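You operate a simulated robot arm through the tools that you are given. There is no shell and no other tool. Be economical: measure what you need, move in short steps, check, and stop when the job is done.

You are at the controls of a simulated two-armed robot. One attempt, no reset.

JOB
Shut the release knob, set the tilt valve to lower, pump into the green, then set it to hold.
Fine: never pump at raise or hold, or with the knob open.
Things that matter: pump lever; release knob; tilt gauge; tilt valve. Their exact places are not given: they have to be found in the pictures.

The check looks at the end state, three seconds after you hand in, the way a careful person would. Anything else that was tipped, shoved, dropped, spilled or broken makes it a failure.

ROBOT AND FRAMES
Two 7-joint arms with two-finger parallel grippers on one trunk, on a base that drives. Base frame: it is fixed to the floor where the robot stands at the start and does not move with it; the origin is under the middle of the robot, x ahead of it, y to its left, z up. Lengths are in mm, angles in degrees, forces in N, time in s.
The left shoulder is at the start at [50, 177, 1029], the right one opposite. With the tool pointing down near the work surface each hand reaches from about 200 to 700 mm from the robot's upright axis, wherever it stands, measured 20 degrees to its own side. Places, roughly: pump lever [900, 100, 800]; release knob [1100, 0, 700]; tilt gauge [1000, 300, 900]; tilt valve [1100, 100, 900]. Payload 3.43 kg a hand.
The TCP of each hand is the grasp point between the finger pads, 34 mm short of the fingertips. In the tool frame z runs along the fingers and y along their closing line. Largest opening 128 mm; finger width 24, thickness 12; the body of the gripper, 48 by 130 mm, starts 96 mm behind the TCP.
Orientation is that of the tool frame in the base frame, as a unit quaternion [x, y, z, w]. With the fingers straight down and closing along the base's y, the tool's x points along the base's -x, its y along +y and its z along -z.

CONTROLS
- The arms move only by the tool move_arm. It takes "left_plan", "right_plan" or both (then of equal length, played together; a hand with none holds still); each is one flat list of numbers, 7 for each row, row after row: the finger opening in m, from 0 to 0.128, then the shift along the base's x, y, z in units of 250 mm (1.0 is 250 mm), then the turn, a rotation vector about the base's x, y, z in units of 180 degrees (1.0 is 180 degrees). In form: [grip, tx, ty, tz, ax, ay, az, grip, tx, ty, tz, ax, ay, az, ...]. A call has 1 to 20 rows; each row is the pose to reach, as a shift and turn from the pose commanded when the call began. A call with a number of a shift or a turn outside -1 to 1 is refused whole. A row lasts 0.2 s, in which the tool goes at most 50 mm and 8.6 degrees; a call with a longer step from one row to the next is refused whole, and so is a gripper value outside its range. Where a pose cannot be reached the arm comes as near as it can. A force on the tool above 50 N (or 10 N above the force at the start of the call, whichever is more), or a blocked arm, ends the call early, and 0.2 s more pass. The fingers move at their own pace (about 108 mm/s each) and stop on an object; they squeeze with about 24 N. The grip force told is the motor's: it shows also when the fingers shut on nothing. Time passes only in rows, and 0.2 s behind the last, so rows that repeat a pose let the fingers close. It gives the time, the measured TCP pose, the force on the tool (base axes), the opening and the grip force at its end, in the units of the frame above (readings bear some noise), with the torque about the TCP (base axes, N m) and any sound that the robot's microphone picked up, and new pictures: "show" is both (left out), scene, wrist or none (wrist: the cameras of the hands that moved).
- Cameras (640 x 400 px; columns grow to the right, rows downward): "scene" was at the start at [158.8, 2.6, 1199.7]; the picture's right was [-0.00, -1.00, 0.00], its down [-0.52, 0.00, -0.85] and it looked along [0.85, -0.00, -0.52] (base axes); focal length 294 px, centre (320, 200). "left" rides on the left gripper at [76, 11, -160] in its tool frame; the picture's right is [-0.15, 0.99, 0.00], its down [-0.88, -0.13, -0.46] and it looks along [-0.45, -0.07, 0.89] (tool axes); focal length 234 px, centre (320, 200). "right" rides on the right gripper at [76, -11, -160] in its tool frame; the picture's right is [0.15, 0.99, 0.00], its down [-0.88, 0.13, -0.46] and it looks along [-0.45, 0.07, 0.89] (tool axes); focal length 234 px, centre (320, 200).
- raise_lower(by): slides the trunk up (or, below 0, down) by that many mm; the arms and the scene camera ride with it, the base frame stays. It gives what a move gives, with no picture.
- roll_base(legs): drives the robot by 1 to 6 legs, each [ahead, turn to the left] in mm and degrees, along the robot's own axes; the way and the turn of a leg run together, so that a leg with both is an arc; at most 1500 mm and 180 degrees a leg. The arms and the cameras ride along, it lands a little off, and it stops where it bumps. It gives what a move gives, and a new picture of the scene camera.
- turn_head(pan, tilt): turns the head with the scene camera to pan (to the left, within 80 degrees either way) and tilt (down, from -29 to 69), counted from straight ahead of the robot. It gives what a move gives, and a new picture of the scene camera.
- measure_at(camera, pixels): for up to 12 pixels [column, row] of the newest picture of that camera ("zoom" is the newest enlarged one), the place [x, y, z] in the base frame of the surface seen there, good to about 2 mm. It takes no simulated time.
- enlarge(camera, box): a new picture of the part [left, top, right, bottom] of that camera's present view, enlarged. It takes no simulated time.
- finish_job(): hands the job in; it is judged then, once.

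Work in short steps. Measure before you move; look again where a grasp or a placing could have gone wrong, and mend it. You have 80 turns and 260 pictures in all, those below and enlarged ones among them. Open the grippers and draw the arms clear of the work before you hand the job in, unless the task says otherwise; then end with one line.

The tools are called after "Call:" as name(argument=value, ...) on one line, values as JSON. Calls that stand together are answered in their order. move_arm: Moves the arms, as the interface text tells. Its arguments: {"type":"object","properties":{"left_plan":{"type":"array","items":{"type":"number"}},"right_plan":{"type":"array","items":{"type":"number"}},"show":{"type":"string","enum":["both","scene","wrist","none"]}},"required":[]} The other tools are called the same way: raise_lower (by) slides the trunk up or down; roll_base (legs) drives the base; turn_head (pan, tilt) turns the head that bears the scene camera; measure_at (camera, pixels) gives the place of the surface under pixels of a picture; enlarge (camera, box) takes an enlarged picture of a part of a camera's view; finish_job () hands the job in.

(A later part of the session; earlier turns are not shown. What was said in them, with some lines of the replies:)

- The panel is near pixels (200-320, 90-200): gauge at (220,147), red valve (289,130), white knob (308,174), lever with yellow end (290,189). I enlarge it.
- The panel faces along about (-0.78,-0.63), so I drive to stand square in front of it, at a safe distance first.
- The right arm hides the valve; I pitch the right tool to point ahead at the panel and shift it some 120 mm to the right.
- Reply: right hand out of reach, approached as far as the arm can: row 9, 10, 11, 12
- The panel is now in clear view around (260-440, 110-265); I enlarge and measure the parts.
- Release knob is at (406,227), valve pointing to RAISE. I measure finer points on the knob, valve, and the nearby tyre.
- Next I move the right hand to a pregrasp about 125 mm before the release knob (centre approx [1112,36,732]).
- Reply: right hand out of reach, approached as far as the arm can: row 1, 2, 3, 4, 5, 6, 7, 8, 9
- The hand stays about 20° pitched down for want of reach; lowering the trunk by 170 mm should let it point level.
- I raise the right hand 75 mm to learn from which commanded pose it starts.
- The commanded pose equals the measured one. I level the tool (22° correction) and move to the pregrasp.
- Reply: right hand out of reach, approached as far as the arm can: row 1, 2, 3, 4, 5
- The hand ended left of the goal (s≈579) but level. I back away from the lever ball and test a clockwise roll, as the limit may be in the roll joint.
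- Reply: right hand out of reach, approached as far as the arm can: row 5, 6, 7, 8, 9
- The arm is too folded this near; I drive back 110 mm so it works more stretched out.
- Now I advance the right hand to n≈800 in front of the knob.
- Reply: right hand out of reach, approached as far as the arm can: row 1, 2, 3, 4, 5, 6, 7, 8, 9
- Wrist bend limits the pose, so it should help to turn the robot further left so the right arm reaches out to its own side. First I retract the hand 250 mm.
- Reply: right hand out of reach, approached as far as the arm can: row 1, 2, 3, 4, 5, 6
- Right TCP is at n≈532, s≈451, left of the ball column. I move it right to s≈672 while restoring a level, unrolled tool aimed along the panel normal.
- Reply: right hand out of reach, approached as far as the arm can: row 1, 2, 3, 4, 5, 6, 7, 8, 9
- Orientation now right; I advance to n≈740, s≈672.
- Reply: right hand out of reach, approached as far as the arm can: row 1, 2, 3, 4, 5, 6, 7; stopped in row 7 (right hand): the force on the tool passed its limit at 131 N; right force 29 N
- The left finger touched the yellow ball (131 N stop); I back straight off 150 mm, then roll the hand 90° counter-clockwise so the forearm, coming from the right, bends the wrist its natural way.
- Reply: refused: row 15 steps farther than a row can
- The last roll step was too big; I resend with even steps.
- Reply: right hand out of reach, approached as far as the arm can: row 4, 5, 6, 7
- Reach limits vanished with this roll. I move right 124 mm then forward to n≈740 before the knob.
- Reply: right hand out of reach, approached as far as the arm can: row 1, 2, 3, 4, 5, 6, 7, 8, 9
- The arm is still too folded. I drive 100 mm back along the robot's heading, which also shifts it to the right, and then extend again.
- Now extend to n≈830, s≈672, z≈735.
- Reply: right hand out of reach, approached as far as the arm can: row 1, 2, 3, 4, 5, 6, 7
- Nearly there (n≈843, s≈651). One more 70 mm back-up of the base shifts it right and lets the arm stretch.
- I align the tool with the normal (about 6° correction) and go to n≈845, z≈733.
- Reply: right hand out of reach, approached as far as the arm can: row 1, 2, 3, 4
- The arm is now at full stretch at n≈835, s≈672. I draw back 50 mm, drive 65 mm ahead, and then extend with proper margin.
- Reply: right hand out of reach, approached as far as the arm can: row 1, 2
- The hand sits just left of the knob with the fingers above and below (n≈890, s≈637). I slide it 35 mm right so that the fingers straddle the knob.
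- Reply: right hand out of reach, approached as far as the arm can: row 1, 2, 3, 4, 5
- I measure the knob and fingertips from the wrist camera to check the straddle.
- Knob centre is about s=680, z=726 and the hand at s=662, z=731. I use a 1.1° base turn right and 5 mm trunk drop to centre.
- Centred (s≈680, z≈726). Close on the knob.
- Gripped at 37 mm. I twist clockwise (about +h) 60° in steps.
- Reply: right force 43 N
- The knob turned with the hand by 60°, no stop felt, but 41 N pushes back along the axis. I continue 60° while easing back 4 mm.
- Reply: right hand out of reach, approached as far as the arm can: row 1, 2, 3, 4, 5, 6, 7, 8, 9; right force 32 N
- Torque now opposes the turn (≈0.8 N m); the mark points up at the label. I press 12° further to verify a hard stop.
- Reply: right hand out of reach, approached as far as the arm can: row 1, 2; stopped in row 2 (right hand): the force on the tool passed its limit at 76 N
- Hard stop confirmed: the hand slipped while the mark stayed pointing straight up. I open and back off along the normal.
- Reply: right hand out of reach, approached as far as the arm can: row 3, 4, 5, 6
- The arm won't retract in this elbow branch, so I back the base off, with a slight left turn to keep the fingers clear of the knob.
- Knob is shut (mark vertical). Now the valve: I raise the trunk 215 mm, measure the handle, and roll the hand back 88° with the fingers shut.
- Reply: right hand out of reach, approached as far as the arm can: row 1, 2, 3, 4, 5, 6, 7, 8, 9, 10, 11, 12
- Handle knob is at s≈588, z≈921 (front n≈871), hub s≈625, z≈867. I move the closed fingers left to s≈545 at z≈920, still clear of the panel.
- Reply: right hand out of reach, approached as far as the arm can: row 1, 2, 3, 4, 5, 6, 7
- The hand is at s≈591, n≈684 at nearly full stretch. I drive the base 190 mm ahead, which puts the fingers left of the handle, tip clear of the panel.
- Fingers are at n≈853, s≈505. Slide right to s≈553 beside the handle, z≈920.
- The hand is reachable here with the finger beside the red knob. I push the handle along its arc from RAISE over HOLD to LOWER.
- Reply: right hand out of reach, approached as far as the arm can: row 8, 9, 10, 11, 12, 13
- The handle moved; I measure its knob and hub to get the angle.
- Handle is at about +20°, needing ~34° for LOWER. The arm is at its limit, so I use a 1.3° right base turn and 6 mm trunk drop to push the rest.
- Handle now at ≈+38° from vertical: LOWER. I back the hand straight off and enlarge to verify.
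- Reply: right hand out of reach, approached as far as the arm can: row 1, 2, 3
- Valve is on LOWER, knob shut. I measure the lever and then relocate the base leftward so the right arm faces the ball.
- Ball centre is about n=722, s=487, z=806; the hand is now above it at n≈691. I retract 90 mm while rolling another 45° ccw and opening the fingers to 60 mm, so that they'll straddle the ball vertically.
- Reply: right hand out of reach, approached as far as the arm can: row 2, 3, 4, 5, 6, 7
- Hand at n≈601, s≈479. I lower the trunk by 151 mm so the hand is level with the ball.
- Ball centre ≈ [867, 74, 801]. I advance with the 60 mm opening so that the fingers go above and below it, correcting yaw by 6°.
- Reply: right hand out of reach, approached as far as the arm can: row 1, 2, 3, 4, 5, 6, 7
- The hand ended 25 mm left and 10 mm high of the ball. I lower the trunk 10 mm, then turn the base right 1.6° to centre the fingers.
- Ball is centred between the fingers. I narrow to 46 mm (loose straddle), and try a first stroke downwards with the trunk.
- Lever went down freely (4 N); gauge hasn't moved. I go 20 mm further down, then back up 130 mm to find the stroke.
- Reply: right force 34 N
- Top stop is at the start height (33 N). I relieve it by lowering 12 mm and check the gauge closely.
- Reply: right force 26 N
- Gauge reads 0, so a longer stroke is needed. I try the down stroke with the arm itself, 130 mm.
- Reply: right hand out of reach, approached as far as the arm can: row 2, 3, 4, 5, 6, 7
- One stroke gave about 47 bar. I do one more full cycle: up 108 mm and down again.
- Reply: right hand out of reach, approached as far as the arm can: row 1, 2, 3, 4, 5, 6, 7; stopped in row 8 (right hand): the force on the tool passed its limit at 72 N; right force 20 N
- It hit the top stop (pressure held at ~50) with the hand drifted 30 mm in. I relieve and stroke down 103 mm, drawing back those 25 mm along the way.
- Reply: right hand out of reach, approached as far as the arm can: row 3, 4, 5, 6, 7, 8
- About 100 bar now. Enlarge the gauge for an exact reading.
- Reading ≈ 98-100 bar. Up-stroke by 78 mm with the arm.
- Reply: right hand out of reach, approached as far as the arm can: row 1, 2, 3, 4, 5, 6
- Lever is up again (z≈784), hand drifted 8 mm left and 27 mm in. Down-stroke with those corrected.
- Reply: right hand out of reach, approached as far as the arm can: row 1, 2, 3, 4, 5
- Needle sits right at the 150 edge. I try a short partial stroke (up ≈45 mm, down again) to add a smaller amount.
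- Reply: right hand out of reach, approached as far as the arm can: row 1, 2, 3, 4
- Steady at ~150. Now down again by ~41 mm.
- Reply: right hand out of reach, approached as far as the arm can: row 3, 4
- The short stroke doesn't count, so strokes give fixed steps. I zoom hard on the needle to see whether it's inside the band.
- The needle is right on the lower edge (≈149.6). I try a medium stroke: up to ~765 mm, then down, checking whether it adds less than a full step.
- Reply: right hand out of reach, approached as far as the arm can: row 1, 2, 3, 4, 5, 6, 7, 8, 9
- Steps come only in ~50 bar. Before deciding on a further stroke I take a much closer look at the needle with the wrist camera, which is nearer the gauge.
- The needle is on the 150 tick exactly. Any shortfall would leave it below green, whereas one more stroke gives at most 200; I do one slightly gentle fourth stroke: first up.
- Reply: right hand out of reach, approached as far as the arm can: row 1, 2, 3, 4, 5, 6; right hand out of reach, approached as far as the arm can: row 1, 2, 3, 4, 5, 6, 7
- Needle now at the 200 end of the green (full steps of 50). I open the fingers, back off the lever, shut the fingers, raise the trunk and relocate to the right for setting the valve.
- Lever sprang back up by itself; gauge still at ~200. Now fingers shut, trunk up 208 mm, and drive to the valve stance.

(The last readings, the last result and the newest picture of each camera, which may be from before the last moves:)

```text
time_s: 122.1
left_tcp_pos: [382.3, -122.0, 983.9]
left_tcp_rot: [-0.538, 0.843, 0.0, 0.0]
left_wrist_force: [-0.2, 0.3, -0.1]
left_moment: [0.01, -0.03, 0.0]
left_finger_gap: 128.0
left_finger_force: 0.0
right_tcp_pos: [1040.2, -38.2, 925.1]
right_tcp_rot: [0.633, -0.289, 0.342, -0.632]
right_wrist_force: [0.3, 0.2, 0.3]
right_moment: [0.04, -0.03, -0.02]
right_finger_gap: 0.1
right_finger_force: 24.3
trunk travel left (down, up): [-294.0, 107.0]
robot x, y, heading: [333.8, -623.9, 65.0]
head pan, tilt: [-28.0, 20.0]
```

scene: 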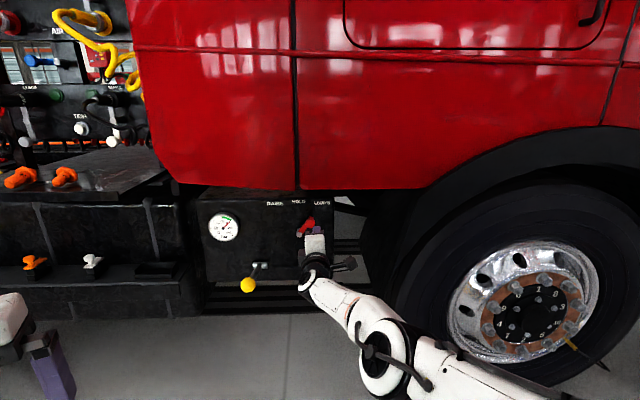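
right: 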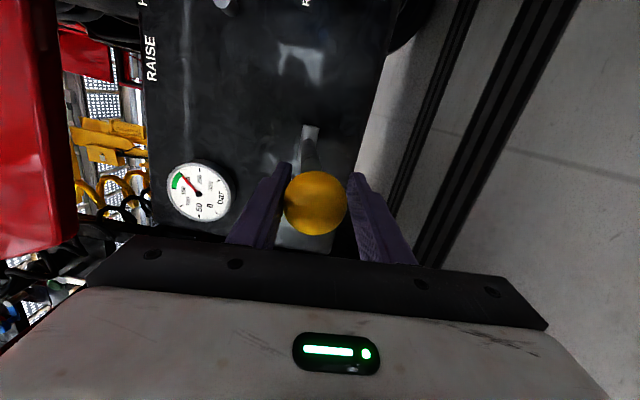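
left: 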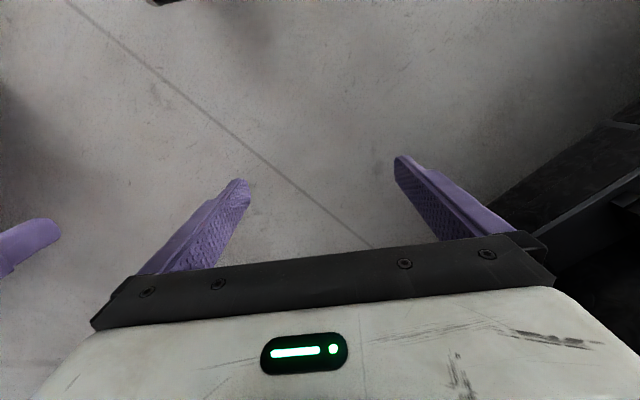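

Hand is at n≈784, s≈684. I turn right 4.5° then drive ahead 92 mm, to bring the fingertips right of the red handle.

Call:
roll_base(legs=[[0, -4.5], [92, 0]])

Call:
enlarge(camera="right", box=[160, 40, 480, 240])

```text
time_s: 123.7
left_tcp_pos: [466.7, -46.8, 984.4]
left_tcp_rot: [-0.504, 0.864, 0.0, -0.001]
left_wrist_force: [0.9, -1.2, 0.1]
left_moment: [-0.08, 0.03, 0.02]
left_finger_gap: 128.0
left_finger_force: 0.1
right_tcp_pos: [1128.8, -15.8, 924.4]
right_tcp_rot: [0.621, -0.315, 0.367, -0.617]
right_wrist_force: [0.8, 0.2, -0.4]
right_moment: [0.02, 0.0, -0.01]
right_finger_gap: 0.1
right_finger_force: 24.3
trunk travel left (down, up): [-294.0, 107.0]
robot x, y, heading: [377.2, -544.2, 60.5]
head pan, tilt: [-28.0, 20.0]
```

scene: 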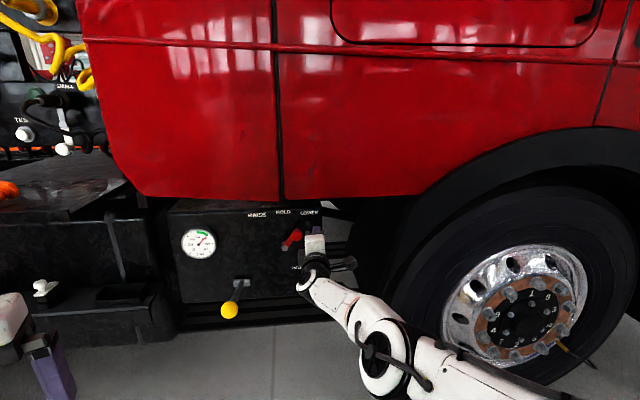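

```text
2.00 times, centred on (320, 140) of right
```

zoom: 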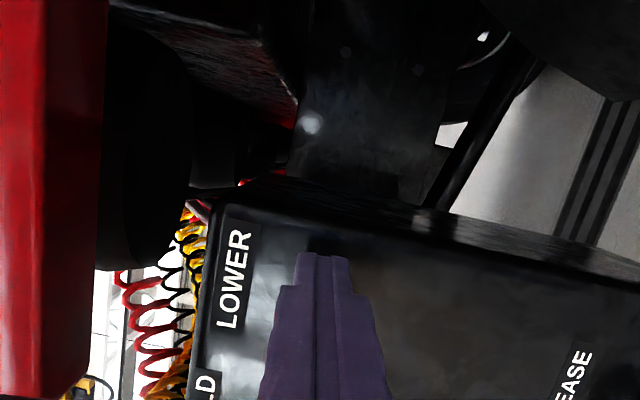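

Fingers are right of the handle (s≈722, n≈867, z≈924). I raise 6 mm and push it left by a 3.4° base turn, then measure.

Call:
raise_lower(by=6)

Call:
roll_base(legs=[[0, 3.4]])

Call:
enlarge(camera="scene", box=[230, 180, 360, 280])

Call:
enlarge(camera="right", box=[160, 60, 480, 260])

```text
time_s: 124.2
left_tcp_pos: [467.0, -46.6, 990.5]
left_tcp_rot: [-0.505, 0.863, 0.001, -0.001]
left_wrist_force: [-0.4, 0.2, 0.4]
left_moment: [-0.02, 0.01, -0.02]
left_finger_gap: 128.2
left_finger_force: 0.1
right_tcp_pos: [1129.3, -16.6, 930.7]
right_tcp_rot: [0.621, -0.314, 0.366, -0.618]
right_wrist_force: [0.4, 0.2, 0.3]
right_moment: [0.0, -0.01, 0.0]
right_finger_gap: 0.0
right_finger_force: 23.7
trunk travel left (down, up): [-300.0, 101.0]
robot x, y, heading: [377.2, -547.4, 60.6]
head pan, tilt: [-28.0, 20.0]
```

```text
time_s: 125.0
left_tcp_pos: [437.7, -44.0, 990.9]
left_tcp_rot: [-0.53, 0.848, 0.001, 0.002]
left_wrist_force: [-0.1, -0.7, -0.4]
left_moment: [-0.01, -0.01, 0.03]
left_finger_gap: 128.1
left_finger_force: 0.0
right_tcp_pos: [1101.3, 21.9, 940.6]
right_tcp_rot: [-0.621, 0.297, -0.354, 0.633]
right_wrist_force: [12.0, -7.9, 19.8]
right_moment: [0.23, -0.17, -0.18]
right_finger_gap: 0.2
right_finger_force: 24.3
trunk travel left (down, up): [-300.0, 101.0]
robot x, y, heading: [377.6, -545.3, 64.1]
head pan, tilt: [-28.0, 20.0]
```

scene: 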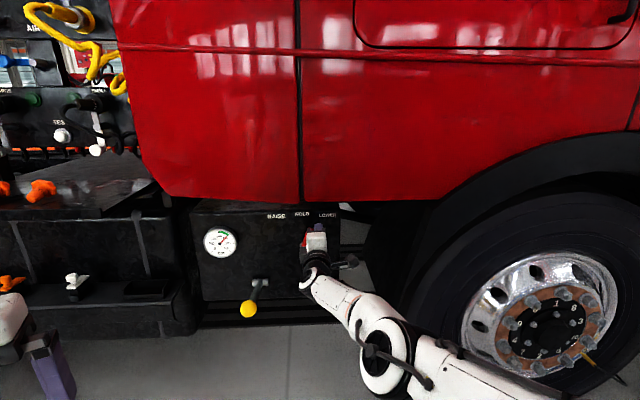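

```text
4.00 times, centred on (295, 230) of scene
```

zoom: 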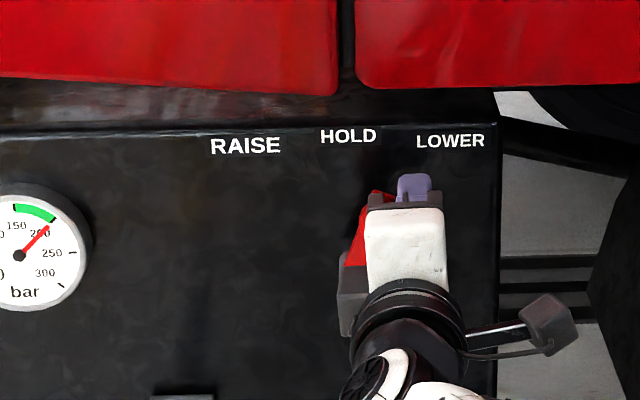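

```text
2.00 times, centred on (320, 160) of right
```

zoom: 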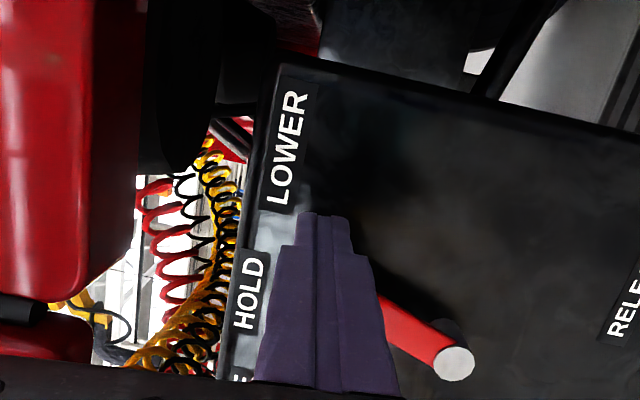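

The fingers rode up onto the knob (z 941, 20 N up). I back right, lower 18 mm so as to push at its lower right side, and push left again to just short of HOLD.

Call:
roll_base(legs=[[0, -2.8]])

Call:
raise_lower(by=-18)

Call:
roll_base(legs=[[0, 3.7]])

Call:
enlarge(camera="right", box=[160, 60, 480, 260])

Call:
enlarge(camera="scene", box=[230, 180, 360, 280])

```text
time_s: 125.8
left_tcp_pos: [464.4, -45.0, 989.9]
left_tcp_rot: [-0.508, 0.861, 0.001, 0.0]
left_wrist_force: [-0.1, -1.1, 0.0]
left_moment: [0.0, 0.01, -0.01]
left_finger_gap: 127.9
left_finger_force: 0.1
right_tcp_pos: [1128.1, -13.2, 936.8]
right_tcp_rot: [-0.615, 0.314, -0.369, 0.623]
right_wrist_force: [0.5, 0.6, -0.3]
right_moment: [0.02, -0.03, 0.0]
right_finger_gap: 0.1
right_finger_force: 23.9
trunk travel left (down, up): [-300.0, 101.0]
robot x, y, heading: [375.4, -549.0, 61.0]
head pan, tilt: [-28.0, 20.0]
```

scene: 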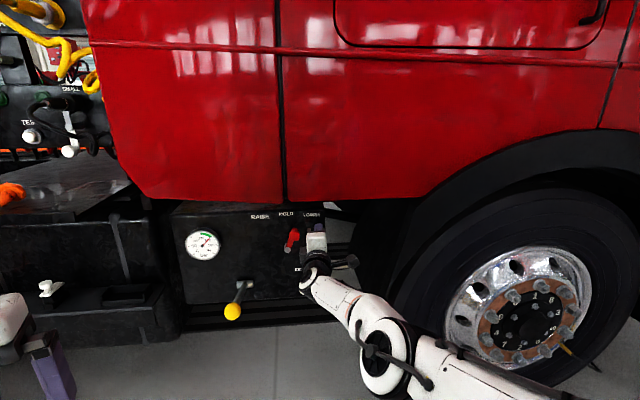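

```text
time_s: 126.5
left_tcp_pos: [463.0, -46.1, 973.5]
left_tcp_rot: [-0.507, 0.862, -0.001, 0.0]
left_wrist_force: [0.6, 0.0, -0.5]
left_moment: [0.01, 0.02, 0.04]
left_finger_gap: 128.1
left_finger_force: 0.1
right_tcp_pos: [1128.6, -12.5, 920.4]
right_tcp_rot: [-0.615, 0.315, -0.369, 0.622]
right_wrist_force: [0.1, 0.2, 0.9]
right_moment: [-0.02, 0.03, 0.02]
right_finger_gap: 0.0
right_finger_force: 24.5
trunk travel left (down, up): [-282.0, 119.0]
robot x, y, heading: [378.5, -544.2, 60.8]
head pan, tilt: [-28.0, 20.0]
```

```text
time_s: 127.3
left_tcp_pos: [429.2, -41.7, 973.5]
left_tcp_rot: [-0.536, 0.844, 0.0, 0.0]
left_wrist_force: [0.1, 0.1, 0.1]
left_moment: [-0.02, -0.03, 0.02]
left_finger_gap: 128.0
left_finger_force: 0.1
right_tcp_pos: [1091.8, 35.3, 918.6]
right_tcp_rot: [-0.625, 0.293, -0.349, 0.634]
right_wrist_force: [-0.1, 0.6, 0.6]
right_moment: [-0.02, 0.02, -0.02]
right_finger_gap: 0.0
right_finger_force: 23.6
trunk travel left (down, up): [-282.0, 119.0]
robot x, y, heading: [379.3, -546.7, 64.4]
head pan, tilt: [-28.0, 20.0]
```

scene: 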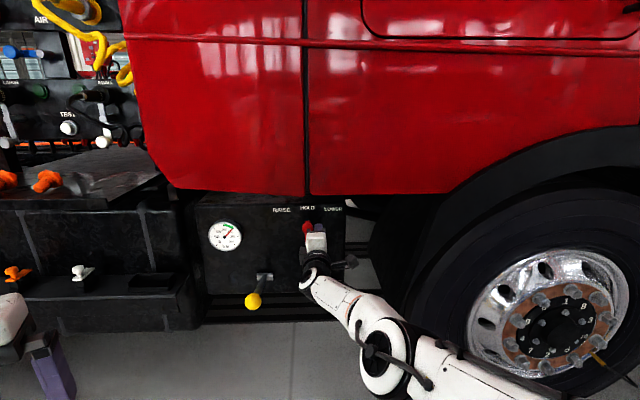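

```text
2.00 times, centred on (320, 160) of right
```

zoom: 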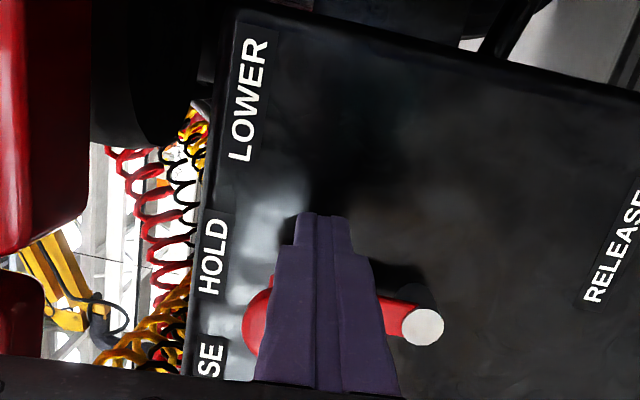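

```text
4.00 times, centred on (295, 230) of scene
```

zoom: 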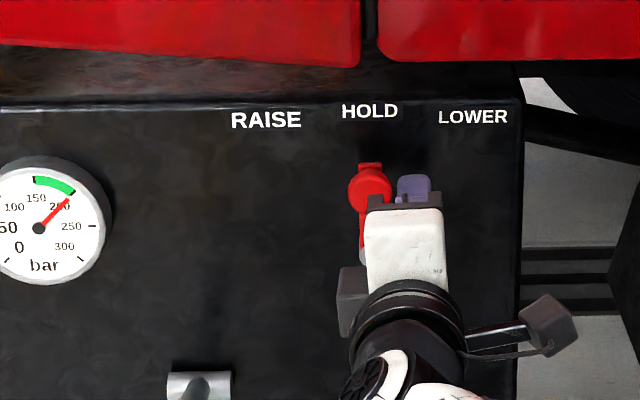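

The knob is now nearly under HOLD. I measure it.

Call:
measure_at(camera="zoom", pixels=[[368, 188], [352, 188], [385, 188], [368, 172], [360, 200], [369, 112]])

```text
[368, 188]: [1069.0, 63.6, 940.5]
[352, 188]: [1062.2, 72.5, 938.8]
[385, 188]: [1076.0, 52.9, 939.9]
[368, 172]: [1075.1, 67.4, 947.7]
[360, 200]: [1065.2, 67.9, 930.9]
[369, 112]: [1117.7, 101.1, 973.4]
```

The knob is at s≈624 directly above the hub (s≈626): HOLD. I turn right 1.5° to free the finger, and back away.

Call:
roll_base(legs=[[0, -1.5], [-180, 0]])

Call:
enlarge(camera="scene", box=[180, 190, 340, 310])

```text
time_s: 129.2
left_tcp_pos: [363.4, -201.1, 972.6]
left_tcp_rot: [-0.525, 0.851, 0.0, 0.0]
left_wrist_force: [-0.3, -1.0, -0.1]
left_moment: [0.04, 0.0, 0.0]
left_finger_gap: 128.1
left_finger_force: 0.0
right_tcp_pos: [1027.7, -143.2, 920.8]
right_tcp_rot: [-0.621, 0.302, -0.357, 0.629]
right_wrist_force: [-0.3, 0.0, 0.6]
right_moment: [0.0, -0.02, -0.02]
right_finger_gap: 0.0
right_finger_force: 24.3
trunk travel left (down, up): [-282.0, 119.0]
robot x, y, heading: [296.1, -707.7, 63.4]
head pan, tilt: [-28.0, 20.0]
```

scene: 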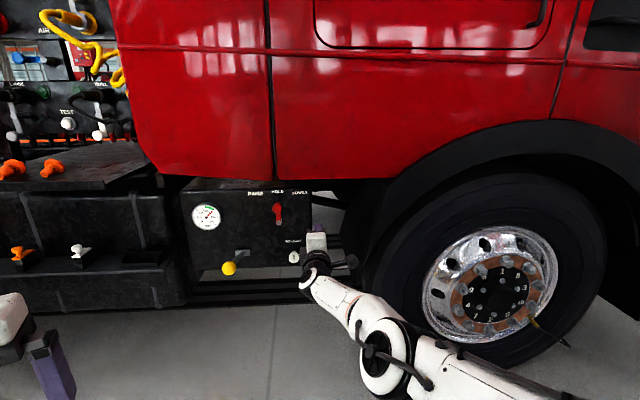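

```text
3.33 times, centred on (260, 250) of scene
```

zoom: 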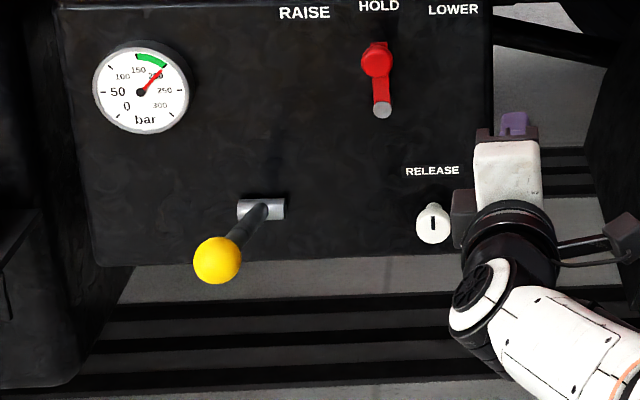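

Valve on HOLD, knob shut. I open the gripper, draw farther back, and check the gauge one last time.

Call:
roll_base(legs=[[-150, 0]])

Call:
move_arm(right_plan=[0.1, 0, 0, 0, 0, 0, 0, 0.1, 0, 0, 0, 0, 0, 0, 0.1, 0, 0, 0, 0, 0, 0], show="scene")

Call:
enlarge(camera="scene", box=[175, 185, 215, 225])

```text
time_s: 130.4
left_tcp_pos: [313.6, -283.2, 972.7]
left_tcp_rot: [-0.527, 0.85, 0.001, 0.001]
left_wrist_force: [0.1, -0.1, 0.3]
left_moment: [-0.01, 0.01, 0.01]
left_finger_gap: 127.8
left_finger_force: 0.0
right_tcp_pos: [978.2, -218.9, 920.3]
right_tcp_rot: [-0.621, 0.301, -0.354, 0.631]
right_wrist_force: [0.5, 0.3, -0.6]
right_moment: [0.01, -0.07, -0.02]
right_finger_gap: 0.0
right_finger_force: 23.9
trunk travel left (down, up): [-282.0, 119.0]
robot x, y, heading: [247.5, -789.5, 63.8]
head pan, tilt: [-28.0, 20.0]
stopped in leg 1: the robot was blocked; the commanded pose is now the measured one
```

scene: 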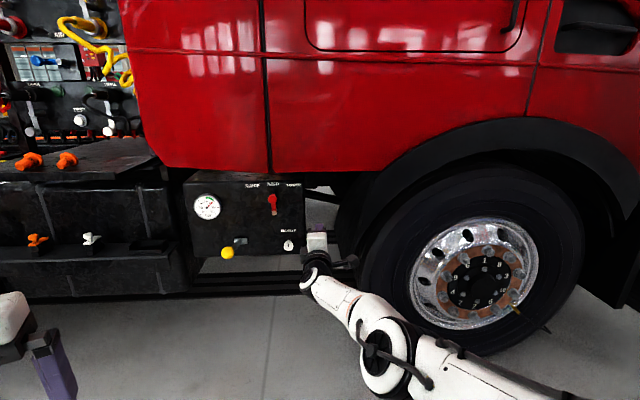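

```text
time_s: 131.2
left_tcp_pos: [313.7, -282.3, 973.3]
left_tcp_rot: [-0.527, 0.85, 0.0, 0.001]
left_wrist_force: [1.1, 0.2, -0.4]
left_moment: [0.01, 0.02, -0.03]
left_finger_gap: 128.2
left_finger_force: 0.1
right_tcp_pos: [976.7, -220.8, 919.8]
right_tcp_rot: [-0.621, 0.3, -0.354, 0.631]
right_wrist_force: [0.3, -0.7, -0.3]
right_moment: [0.03, 0.04, -0.02]
right_finger_gap: 100.2
right_finger_force: 0.0
trunk travel left (down, up): [-282.0, 119.0]
robot x, y, heading: [246.6, -784.2, 63.7]
head pan, tilt: [-28.0, 20.0]
```

scene: 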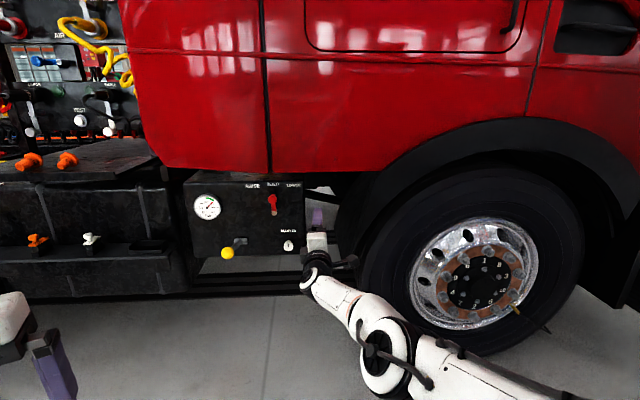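

```text
10.00 times, centred on (195, 205) of scene
```

zoom: 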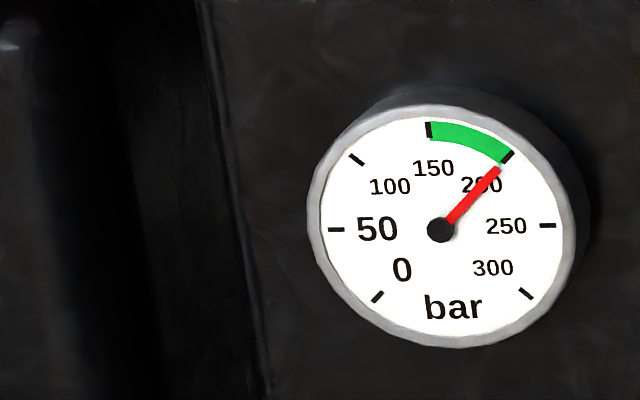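

The gauge holds at the 200 end of the green. The base touched something behind, so I roll 40 mm ahead to stand clear and look around to the side.

Call:
roll_base(legs=[[40, 0]])

Call:
turn_head(pan=-80, tilt=45)

Call:
turn_head(pan=80, tilt=45)

```text
time_s: 132.1
left_tcp_pos: [331.8, -247.5, 973.0]
left_tcp_rot: [-0.527, 0.85, 0.0, 0.001]
left_wrist_force: [-0.1, 0.2, 1.0]
left_moment: [-0.02, 0.04, 0.0]
left_finger_gap: 128.1
left_finger_force: 0.1
right_tcp_pos: [995.0, -183.1, 919.4]
right_tcp_rot: [-0.622, 0.299, -0.356, 0.63]
right_wrist_force: [-0.2, 0.6, 0.0]
right_moment: [0.01, -0.04, -0.02]
right_finger_gap: 100.0
right_finger_force: 0.1
trunk travel left (down, up): [-282.0, 119.0]
robot x, y, heading: [263.5, -750.3, 63.4]
head pan, tilt: [-28.0, 20.0]
```

scene: 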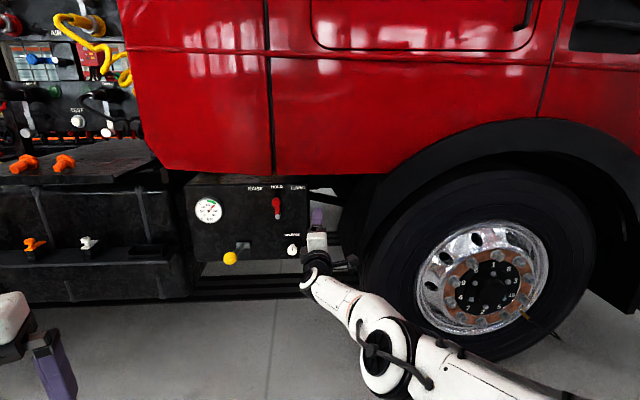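

```text
time_s: 133.3
left_tcp_pos: [331.4, -247.7, 973.3]
left_tcp_rot: [-0.527, 0.85, 0.001, 0.001]
left_wrist_force: [-0.7, -0.1, -1.0]
left_moment: [-0.03, 0.01, 0.03]
left_finger_gap: 128.1
left_finger_force: 0.0
right_tcp_pos: [994.6, -184.3, 919.6]
right_tcp_rot: [-0.621, 0.3, -0.356, 0.631]
right_wrist_force: [0.5, 0.3, 0.6]
right_moment: [-0.02, -0.01, -0.04]
right_finger_gap: 99.9
right_finger_force: 0.0
trunk travel left (down, up): [-282.0, 119.0]
robot x, y, heading: [268.5, -752.9, 63.8]
head pan, tilt: [-80.0, 45.0]
```

scene: 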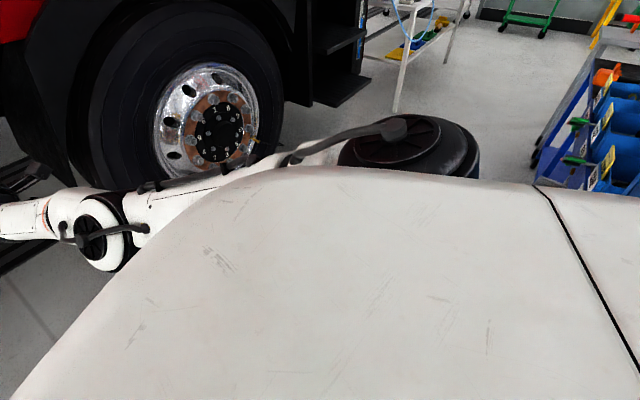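

```text
time_s: 135.8
left_tcp_pos: [331.8, -248.1, 973.7]
left_tcp_rot: [-0.527, 0.85, 0.001, 0.001]
left_wrist_force: [-0.6, -0.6, 0.0]
left_moment: [0.02, 0.03, -0.03]
left_finger_gap: 128.1
left_finger_force: 0.0
right_tcp_pos: [995.3, -184.3, 918.5]
right_tcp_rot: [-0.622, 0.299, -0.355, 0.631]
right_wrist_force: [0.1, -0.1, -0.2]
right_moment: [-0.03, 0.02, 0.02]
right_finger_gap: 100.0
right_finger_force: 0.1
trunk travel left (down, up): [-282.0, 119.0]
robot x, y, heading: [263.0, -752.2, 63.6]
head pan, tilt: [80.0, 45.0]
```

scene: 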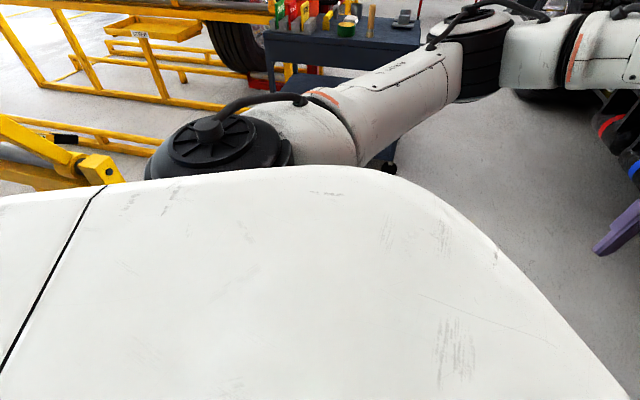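

The base had probably touched fixed workshop equipment behind it; nothing in these views looks tipped or moved. The arms are clear, so I hand in.

Call:
finish_job()

```text
The job is handed in.
```

I handed the job in: the release knob is shut, the valve went to LOWER, I pumped, and the valve is now on HOLD, but the gauge sits right on the 200 bar edge of the green. Each stroke added about 50 bar, so the needle could only land on the 150 or the 200 mark. While backing away the base was blocked by something behind it; I rolled clear and saw nothing tipped or moved, but I could not see directly behind.
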